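You operate a simulated robot arm through the tools that you are given. There is no shell and no other tool. Be economical: measure what you need, move in short steps, check, and stop when the job is done.

Carry out the task below with a simulated robot arm. There is one attempt and no reset: what you move stays moved.

TASK
Press the relay test button two times.

It is judged by the outcome, as a careful person would: the job done as asked, and still so three seconds after it is handed in. It fails if anything else is knocked over, pushed out of place, dropped, spilled or broken.

THE ROBOT
A 6-joint arm with a two-finger parallel gripper, fixed in place. Base frame: the origin is at the foot of the arm, x ahead of it, y to its left, z up. Lengths are in mm, angles in rad, forces in N, time in s.
Its first joint turns from -1.152 to 1.152 rad. Payload 2.9 kg.
Tool frame: the origin (TCP) lies between the finger pads and is the grasp point; the fingertips stand 30 mm ahead of it; z points along the fingers, y is the line along which they close. The gripper opens to 110 mm. The fingers are 20 mm wide and 10 mm thick; the gripper's body (48 by 112 mm) begins 55 mm behind the TCP.
Orientation is told as [roll, pitch, yaw] about the base's x, y, z axes, in that order, counted from this pose: with the fingers straight down and closing along the base's y, the tool's x points along the base's -x, its y along +y and its z along -z.

THE INTERFACE
- The arm moves only by the tool nudge_tool. Its argument "commands" is a list of rows, each a list of 2 entries, a list of its own where there are three numbers: the shift along the tool's x, y, z in units of 40 mm (1.0 is 40 mm), then the turn, a rotation vector about the tool's x, y, z in units of 6 degrees (1.0 is 6 degrees). In form: [[[tx, ty, tz], [ax, ay, az]], ...]. A call has 1 to 8 rows; each row shifts and turns the commanded pose from where the row before left it, along the tool's axes as they then stand. "gripper" is the finger opening in mm, from 0 to 110, set as the call begins (left out, the last holds). A call with a number of a shift or a turn outside -1 to 1 is refused whole. A row lasts 0.2 s, in which the tool goes at most 50 mm and 0.15 rad; a call with a longer step from one row to the next is refused whole, and so is a gripper value outside its range. A pose out of reach is approached as far as the arm can. The call stops where the force on the tool passes 40 N (or 10 N more than at its start, if that is more) or the arm is blocked; 0.2 s more then pass. The fingers move at their own pace (about 108 mm/s each) and stop on an object; they squeeze with about 29 N. The grip force told is the motor's: it shows also when the fingers shut on nothing. Time passes only in rows, and 0.2 s behind the last, so rows that do not move let the fingers close. It gives the time, the measured TCP pose, the force on the tool (base axes), the opening and the grip force at its end, in the units of the frame above (readings bear some noise).
- Cameras (640 x 400 px; columns grow to the right, rows downward): "scene" is fixed at [85.9, 435.9, 1403]; the picture's right is [-0.71, -0.71, 0.00], its down [-0.28, 0.28, -0.92] and it looks along [0.65, -0.65, -0.39] (base axes); focal length 350 px, centre (320, 200). "wrist" rides on the gripper at [-36, 0, -57] in the tool frame; the picture's right is [0.00, -1.00, 0.00], its down [0.97, 0.00, -0.24] and it looks along [0.24, 0.00, 0.97] (tool axes); focal length 218 px, centre (320, 200).
- grab_frame(camera): a new picture of that camera. No time passes.
- probe_pixels(camera, pixels): for up to 12 pixels [column, row] of the newest picture of that camera ("zoom" is the newest enlarged one), the place [x, y, z] in the base frame of the surface seen there, good to about 2 mm. No time passes.
- enlarge(camera, box): a new picture of the part [left, top, right, bottom] of that camera's present view, enlarged. No time passes.
- finish_job(): hands the job in; it is judged then, once.

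Work in short steps. Measure before you move; look again where a grasp or a placing could have gone wrong, and mend it. You have 60 turns and 30 pictures in all, the two below and enlarged ones among them. Open the gripper and draw the arm clear of the work before you hand the job in, unless the task says otherwise; then end with one line.

The tools are called as a command line: name --argument value ..., lists and objects as JSON in quotes. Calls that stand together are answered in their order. nudge_tool: Moves the arm, as the interface text tells. Its arguments: {"type":"object","properties":{"commands":{"type":"array","items":{"type":"array"}},"gripper":{"type":"number"}},"required":["commands"]} The other tools are called the same way: grab_frame (camera) takes a picture; probe_pixels (camera, pixels) gives the place of the surface under pixels of a picture; enlarge (camera, box) takes an enlarged picture of a part of a camera's view; finish_job () hands the job in.

At the start:

```text
t: 0.0
tool_pos: [412.2, -76.7, 1181.9]
tcp_rot: [0.0, 0.001, 0.0]
ft_force: [0.5, -0.1, 0.1]
grip_width: 110.1
finger_force: 0.0
```

scene: 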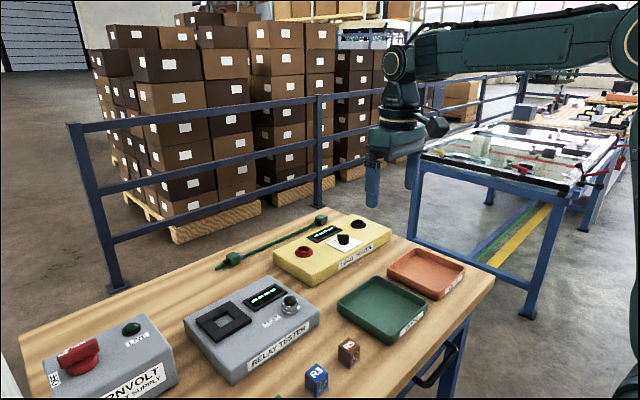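
wrist: 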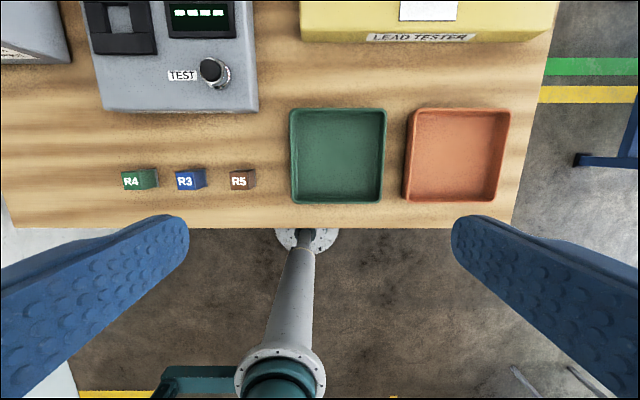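

The relay tester has a TEST button at about scene (290,303), wrist (214,72). I'll enlarge it and measure.

enlarge --camera "scene" --box '[180, 260, 340, 360]'

probe_pixels --camera "wrist" --pixels '[[210, 68], [214, 72], [206, 66], [222, 78], [240, 90], [180, 95], [203, 45], [235, 60]]'

enlarge --camera "wrist" --box '[80, 0, 280, 125]'

```text
4.00 times, centred on (260, 310) of scene
```

zoom: 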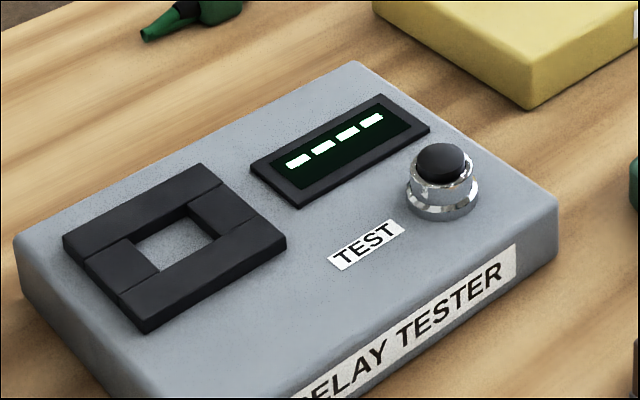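

```text
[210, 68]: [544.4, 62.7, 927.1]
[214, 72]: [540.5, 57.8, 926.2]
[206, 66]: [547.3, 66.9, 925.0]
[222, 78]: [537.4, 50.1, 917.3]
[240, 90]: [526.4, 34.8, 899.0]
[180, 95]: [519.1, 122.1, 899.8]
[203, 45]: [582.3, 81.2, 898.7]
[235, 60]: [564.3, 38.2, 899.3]
```

```text
3.20 times, centred on (180, 62) of wrist
```

zoom: 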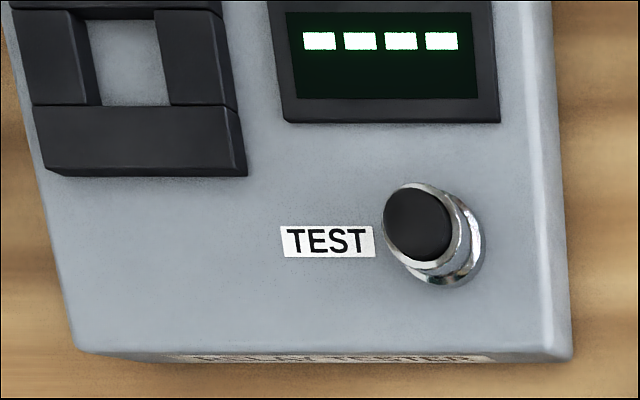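

The probed heights (case top about 899) look odd against the stated table height of 927, so I'll check the table and the button with both cameras.

probe_pixels --camera "wrist" --pixels '[[270, 130], [60, 130], [338, 150], [190, 180], [270, 200], [400, 180]]'

grab_frame --camera "scene"

probe_pixels --camera "scene" --pixels '[[290, 300], [291, 297], [288, 301], [292, 303], [290, 312], [270, 320], [305, 300], [250, 250], [340, 350], [150, 300]]'

```text
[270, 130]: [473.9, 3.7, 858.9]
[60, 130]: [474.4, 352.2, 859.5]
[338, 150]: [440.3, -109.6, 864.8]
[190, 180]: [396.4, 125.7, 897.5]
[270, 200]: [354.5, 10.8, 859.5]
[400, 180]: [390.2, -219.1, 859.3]
```

```text
25 pictures are left
```

scene: 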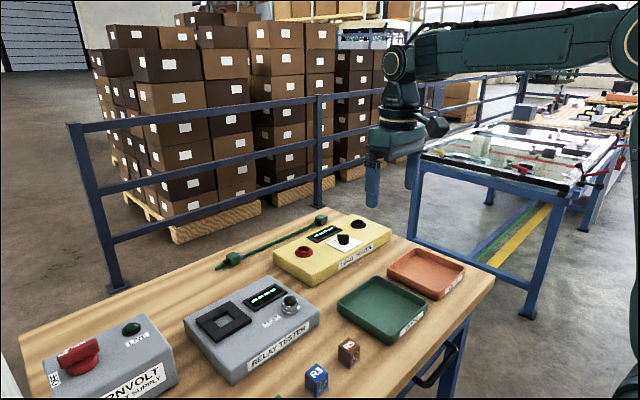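

```text
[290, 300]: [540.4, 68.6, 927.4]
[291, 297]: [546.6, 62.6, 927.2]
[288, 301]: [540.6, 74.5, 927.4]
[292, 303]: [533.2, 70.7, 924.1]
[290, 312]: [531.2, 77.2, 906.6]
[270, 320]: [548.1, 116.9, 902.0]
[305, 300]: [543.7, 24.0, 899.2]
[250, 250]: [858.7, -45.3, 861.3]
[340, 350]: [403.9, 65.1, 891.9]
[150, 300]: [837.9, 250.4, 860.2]
```

Both cameras agree: the table is at z≈860, the tester's top ≈900 and the button cap's top ≈927, centred near (542, 65). I close the fingers and go above it (TCP about 1038), then look again.

nudge_tool --commands '[[[-0.406, 0.4425, 0.45], [0, 0, 0]], [[-0.406, 0.4425, 0.45], [0, 0, 0]], [[-0.406, 0.4425, 0.45], [0, 0, 0]], [[-0.406, 0.4425, 0.45], [0, 0, 0]], [[-0.406, 0.4425, 0.45], [0, 0, 0]], [[-0.406, 0.4425, 0.45], [0, 0, 0]], [[-0.406, 0.4425, 0.45], [0, 0, 0]], [[-0.406, 0.4425, 0.45], [0, 0, 0]]]' --gripper 0

grab_frame --camera "wrist"

enlarge --camera "scene" --box '[210, 220, 370, 320]'

```text
t: 1.8
tool_pos: [542.3, 63.8, 1039.3]
tcp_rot: [-0.001, 0.0, 0.001]
ft_force: [0.1, 0.4, 0.5]
grip_width: 0.1
finger_force: 29.4
```

```text
24 pictures are left
```

wrist: 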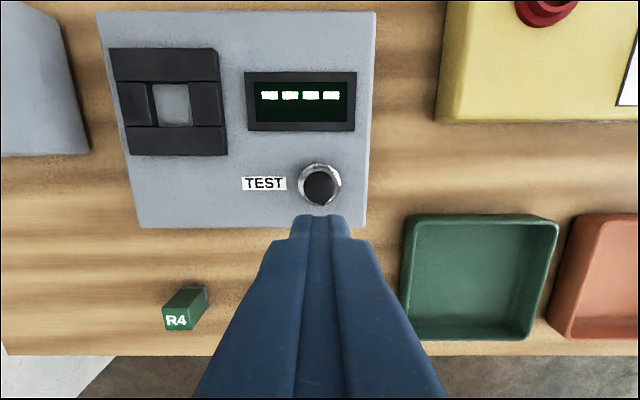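

```text
4.00 times, centred on (290, 270) of scene
```

zoom: 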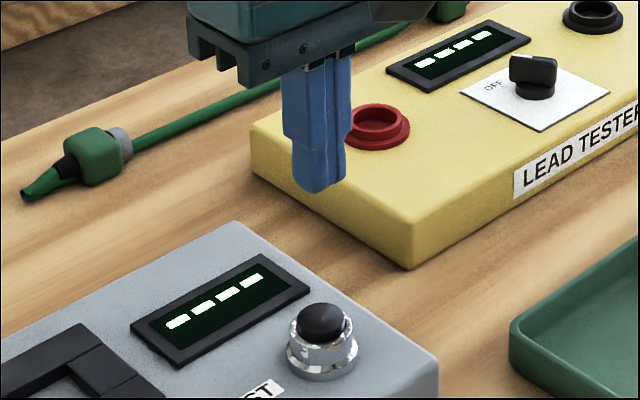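

The cap sits at wrist (320,188), straight ahead of the fingers; I measure its edges and the chrome rim.

probe_pixels --camera "wrist" --pixels '[[320, 188], [308, 188], [332, 188], [320, 176], [320, 202], [303, 186], [337, 186], [320, 167]]'

enlarge --camera "wrist" --box '[280, 150, 360, 200]'

```text
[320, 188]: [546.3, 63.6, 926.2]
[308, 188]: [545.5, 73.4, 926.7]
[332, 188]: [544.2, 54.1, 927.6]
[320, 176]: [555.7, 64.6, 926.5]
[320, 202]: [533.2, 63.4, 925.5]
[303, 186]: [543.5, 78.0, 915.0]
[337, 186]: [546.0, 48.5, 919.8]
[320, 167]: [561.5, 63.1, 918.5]
```

```text
8.00 times, centred on (320, 175) of wrist
```

zoom: 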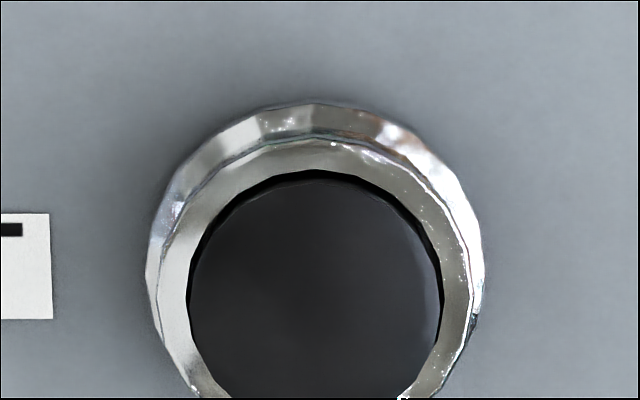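

The cap is centred at about (545, 64), 25 mm across, with its top at 927 and the rim a bit lower. I shift 2.7 mm in x and descend until the fingertips are about 4 mm above the cap.

nudge_tool --commands '[[[-0.068, 0, 0.7], [0, 0, 0]], [[0, 0, 0.7], [0, 0, 0]], [[0, 0, 0.5], [0, 0, 0]], [[0, 0, 0], [0, 0, 0]]]'

enlarge --camera "scene" --box '[210, 240, 370, 340]'

```text
t: 2.8
tool_pos: [545.8, 66.0, 962.2]
tcp_rot: [0.0, 0.002, 0.0]
ft_force: [-0.4, 0.9, -0.5]
grip_width: 0.0
finger_force: 29.4
```

```text
4.00 times, centred on (290, 290) of scene
```

zoom: 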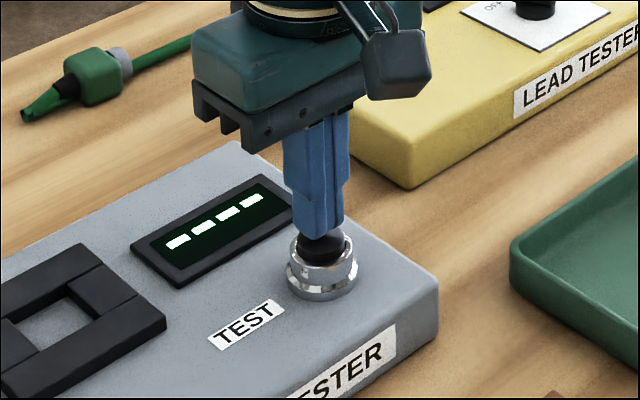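

The tips (zoom 318,235) hang just over the cap. I press in 1 mm steps and watch the force.

nudge_tool --commands '[[[0, 0.03, 0.05], [0, 0, 0]], [[0, 0, 0.05], [0, 0, 0]], [[0, 0, 0.025], [0, 0, 0]], [[0, 0, 0.025], [0, 0, 0]], [[0, 0, 0.025], [0, 0, 0]]]'

enlarge --camera "scene" --box '[210, 240, 370, 340]'

```text
t: 4.0
tool_pos: [546.1, 67.3, 954.4]
tcp_rot: [0.001, 0.0, 0.001]
ft_force: [0.3, -0.6, 0.9]
grip_width: 0.2
finger_force: 29.2
```

```text
4.00 times, centred on (290, 290) of scene
```

zoom: 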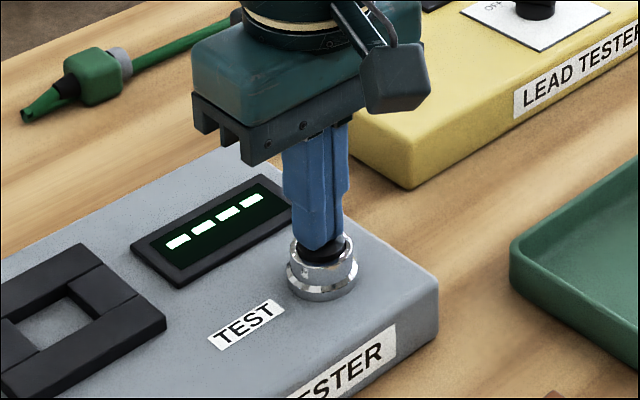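

Contact is not yet felt (0.9 N). I trim y back by 3 mm toward the cap's centre and go on pressing in small steps.

nudge_tool --commands '[[[0, -0.075, 0], [0, 0, 0]], [[0, 0, 0.025], [0, 0, 0]], [[0, 0, 0.025], [0, 0, 0]]]'

```text
t: 4.8
tool_pos: [545.2, 62.0, 953.0]
tcp_rot: [0.001, 0.0, -0.001]
ft_force: [-0.9, 1.6, 2.3]
grip_width: 0.2
finger_force: 28.6
```

nudge_tool --commands '[[[0, 0, 0.025], [0, 0, 0]], [[0, 0, 0.025], [0, 0, 0]]]'

enlarge --camera "scene" --box '[230, 250, 330, 312]'

```text
t: 5.4
tool_pos: [546.4, 61.7, 952.0]
tcp_rot: [0.0, 0.0, 0.0]
ft_force: [-5.6, 1.9, 11.3]
grip_width: 0.1
finger_force: 29.1
```

```text
6.40 times, centred on (280, 281) of scene
```

zoom: 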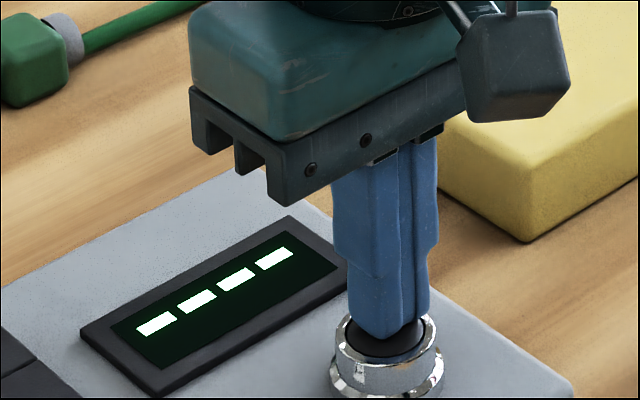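

Force now climbs (11 N) and the cap is sinking; the display still shows four dashes. I push on another 2 mm.

nudge_tool --commands '[[[0, 0, 0.025], [0, 0, 0]], [[0, 0, 0.025], [0, 0, 0]]]'

enlarge --camera "scene" --box '[230, 250, 330, 312]'

```text
t: 6.0
tool_pos: [546.1, 62.6, 950.1]
tcp_rot: [0.001, -0.003, 0.001]
ft_force: [-7.6, -1.0, 19.3]
grip_width: 0.1
finger_force: 28.7
```

```text
6.40 times, centred on (280, 281) of scene
```

zoom: 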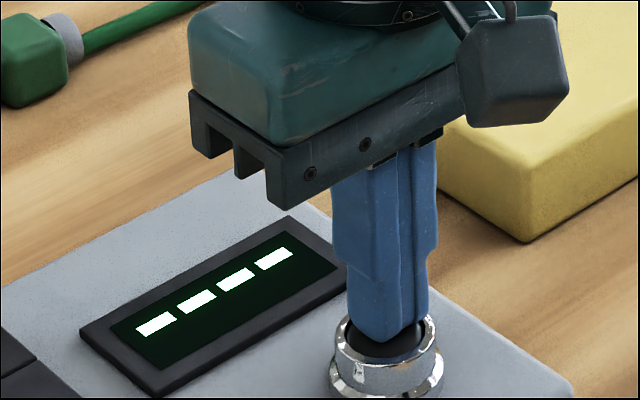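

Still sinking at 19 N, with nothing shifted. I push 2 mm further.

nudge_tool --commands '[[[0, 0, 0.025], [0, 0, 0]], [[0, 0, 0.025], [0, 0, 0]]]'

enlarge --camera "scene" --box '[230, 250, 330, 312]'

```text
t: 6.6
tool_pos: [546.6, 61.4, 949.2]
tcp_rot: [0.001, -0.002, -0.001]
ft_force: [-6.5, -2.4, 29.5]
grip_width: 0.1
finger_force: 28.3
```

```text
6.40 times, centred on (280, 281) of scene
```

zoom: 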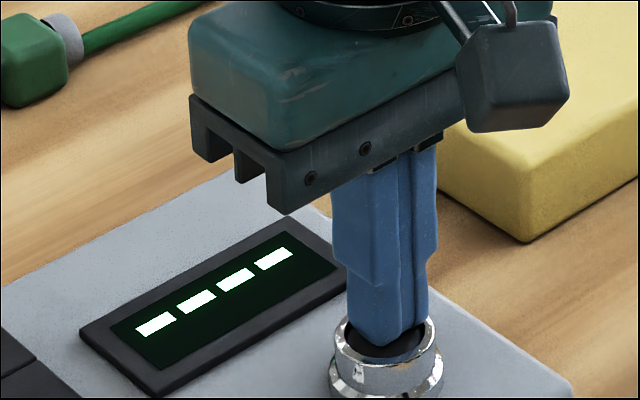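

Now 29.5 N. I push once more until it bottoms or the call stops at the force limit.

nudge_tool --commands '[[[0, 0, 0.025], [0, 0, 0]], [[0, 0, 0.025], [0, 0, 0]], [[0, 0, 0.025], [0, 0, 0]]]'

enlarge --camera "scene" --box '[230, 250, 330, 312]'

```text
t: 7.5
tool_pos: [548.1, 62.8, 950.2]
tcp_rot: [0.0, -0.013, -0.001]
ft_force: [-4.8, -1.0, 17.8]
grip_width: 0.0
finger_force: 29.2
stopped in row 3: the force on the tool passed its limit (the readings are from after the stop); the commanded pose is now the measured one
```

```text
6.40 times, centred on (280, 281) of scene
```

zoom: 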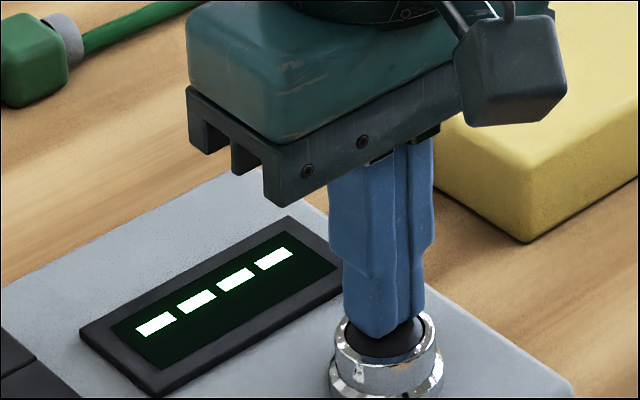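

The force limit tripped, so the button (or rim) bottomed near TCP 949. I lift to release and check the display and the cap.

nudge_tool --commands '[[[0, 0, -0.3], [0, 0, 0]], [[0, 0, -0.7], [0, 0, 0]], [[0, 0, 0], [0, 0, 0]]]'

enlarge --camera "scene" --box '[230, 250, 330, 312]'

grab_frame --camera "wrist"

```text
t: 8.3
tool_pos: [545.6, 62.0, 986.8]
tcp_rot: [0.001, -0.002, -0.003]
ft_force: [-0.1, -0.7, 0.0]
grip_width: 0.1
finger_force: 29.3
```

```text
6.40 times, centred on (280, 281) of scene
```

zoom: 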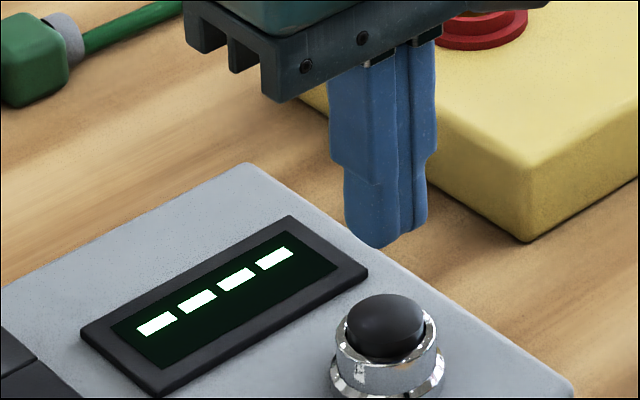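

```text
14 pictures are left
```

wrist: 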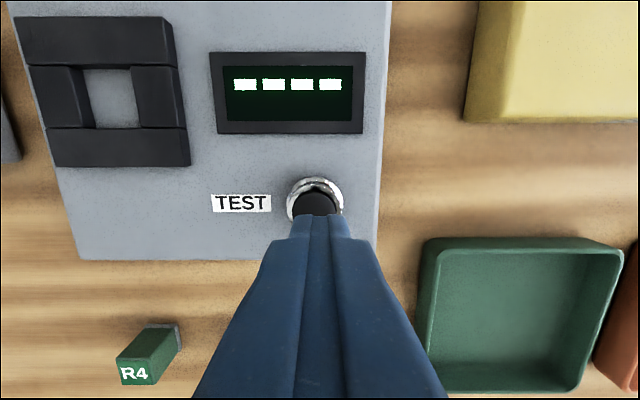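

The cap has sprung back and nothing moved. Before the second press I measure the cap's and rim's exact heights in this zoom, to judge how deep the first press went.

enlarge --camera "scene" --box '[278, 290, 302, 315]'

```text
16.00 times, centred on (290, 302) of scene
```

zoom: 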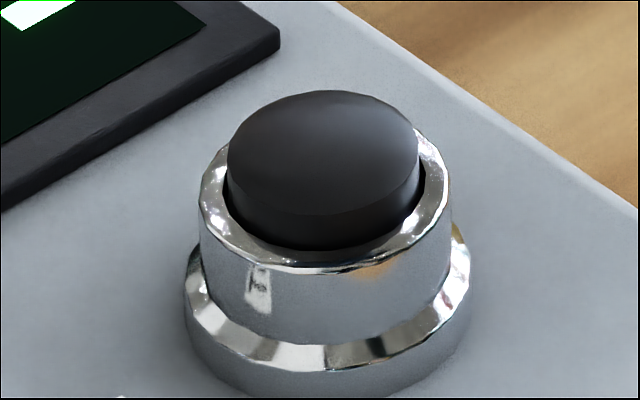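

probe_pixels --camera "zoom" --pixels '[[322, 100], [320, 140], [320, 150], [325, 200], [320, 238], [320, 258], [434, 190], [214, 195], [250, 150], [400, 150], [434, 160], [205, 175]]'

```text
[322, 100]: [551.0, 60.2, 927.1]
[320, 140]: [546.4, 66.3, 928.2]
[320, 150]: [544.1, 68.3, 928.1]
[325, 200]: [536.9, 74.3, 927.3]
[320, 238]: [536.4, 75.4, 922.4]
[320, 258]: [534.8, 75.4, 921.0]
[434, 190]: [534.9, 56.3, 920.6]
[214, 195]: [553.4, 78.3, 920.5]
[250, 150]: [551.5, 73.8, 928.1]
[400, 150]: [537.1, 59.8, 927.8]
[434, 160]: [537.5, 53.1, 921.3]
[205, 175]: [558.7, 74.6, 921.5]
```

Cap top is 928 and rim 921, centre about (544.5, 66). I recentre (y +3, x −1) and start the second press, going down to about TCP 955 and then inspecting the cap close up.

nudge_tool --commands '[[[0.025, 0.08, 0.2], [0, 0, 0]], [[0, 0, 0.3], [0, 0, 0]], [[0, 0, 0.25], [0, 0, 0]], [[0, 0, 0], [0, 0, 0]]]'

enlarge --camera "scene" --box '[270, 285, 310, 310]'

```text
t: 9.3
tool_pos: [545.9, 64.0, 957.7]
tcp_rot: [0.001, -0.006, -0.002]
ft_force: [0.4, 0.1, -0.6]
grip_width: 0.0
finger_force: 29.7
```

```text
16.00 times, centred on (290, 298) of scene
```

zoom: 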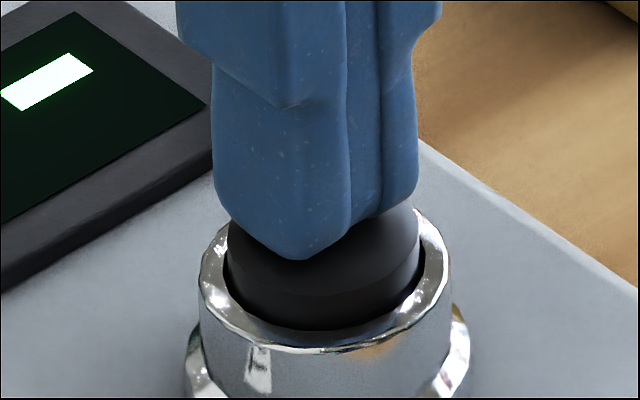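

The cap is still unpressed and the rounded tips sit well inside the cap. I go down 6 mm.

nudge_tool --commands '[[[0, 0, 0.05], [0, 0, 0]], [[0, 0, 0.05], [0, 0, 0]], [[0, 0, 0.05], [0, 0, 0]], [[0, 0, 0], [0, 0, 0]]]'

enlarge --camera "scene" --box '[270, 285, 310, 310]'

```text
t: 10.3
tool_pos: [545.3, 64.8, 952.9]
tcp_rot: [0.0, -0.007, 0.0]
ft_force: [1.7, -1.9, 4.1]
grip_width: 0.0
finger_force: 29.0
```

```text
16.00 times, centred on (290, 298) of scene
```

zoom: 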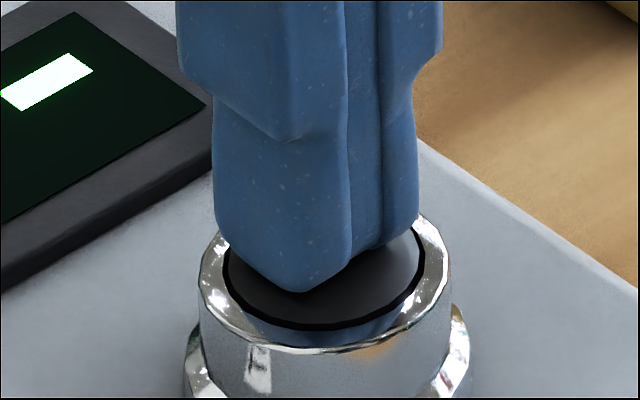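

The cap is now nearly flush with the rim at just 4 N, so the first press (down to 949) was well through its travel. I complete the second press the same way, to about 20–30 N.

nudge_tool --commands '[[[0, 0, 0.05], [0, 0, 0]], [[0, 0, 0.05], [0, 0, 0]], [[0, 0, 0.025], [0, 0, 0]], [[0, 0, 0], [0, 0, 0]]]'

enlarge --camera "scene" --box '[270, 285, 310, 310]'

```text
t: 11.3
tool_pos: [545.0, 64.0, 949.7]
tcp_rot: [0.001, -0.01, -0.001]
ft_force: [-2.7, 1.3, 28.1]
grip_width: 0.1
finger_force: 29.3
```

```text
16.00 times, centred on (290, 298) of scene
```

zoom: 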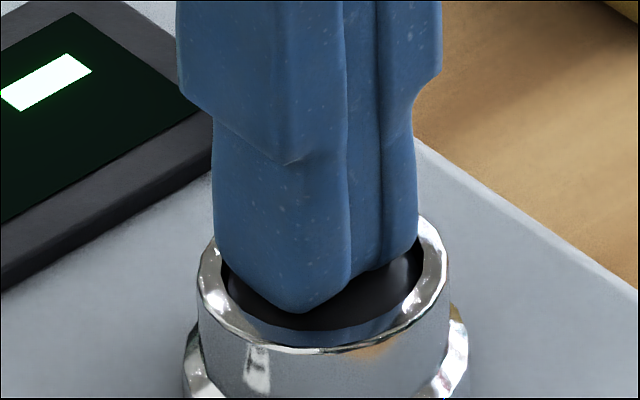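

The cap is sunk below the rim at 28 N, fully pressed as with the first press. I release and draw the arm up.

nudge_tool --commands '[[[0, 0, -0.3], [0, 0, 0]], [[0, 0, -0.8], [0, 0, 0]], [[0, 0, -1], [0, 0, 0]], [[0, 0, -1], [0, 0, 0]], [[0, 0, -1], [0, 0, 0]], [[0, 0, 0], [0, 0, 0]]]'

nudge_tool --commands '[[[0.8, 0, -0.5], [0, 0, 0]], [[0.8, 0, -0.5], [0, 0, 0]], [[0.8, 0, 0], [0, 0, 0]], [[0, 0, 0], [0, 0, 0]]]' --gripper 110

grab_frame --camera "scene"

```text
t: 12.7
tool_pos: [544.5, 65.2, 1113.1]
tcp_rot: [0.0, -0.004, -0.003]
ft_force: [1.1, -0.2, 0.5]
grip_width: 0.1
finger_force: 28.8
```

```text
t: 13.7
tool_pos: [446.2, 66.8, 1150.1]
tcp_rot: [0.001, -0.005, -0.002]
ft_force: [0.3, -0.2, 0.1]
grip_width: 110.1
finger_force: 0.0
```

```text
9 pictures are left
```

scene: 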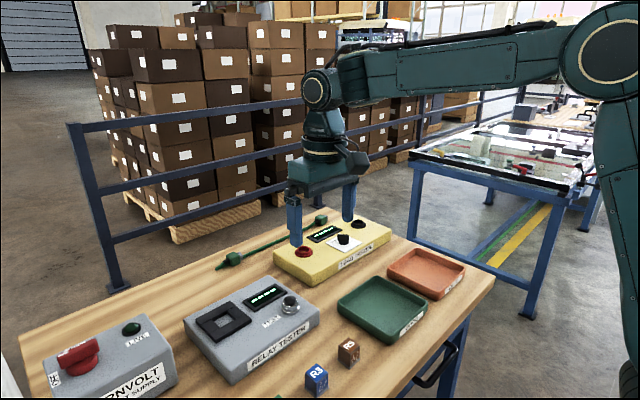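

Everything stands where it was, the button has sprung back, and the arm is clear with the gripper open; I hand the job in.

finish_job

```text
The job is handed in.
```

I pressed the relay tester's TEST button twice, fully in and fully released each time. Its display stayed on four dashes throughout, so cap travel and force are the only evidence that the presses registered.
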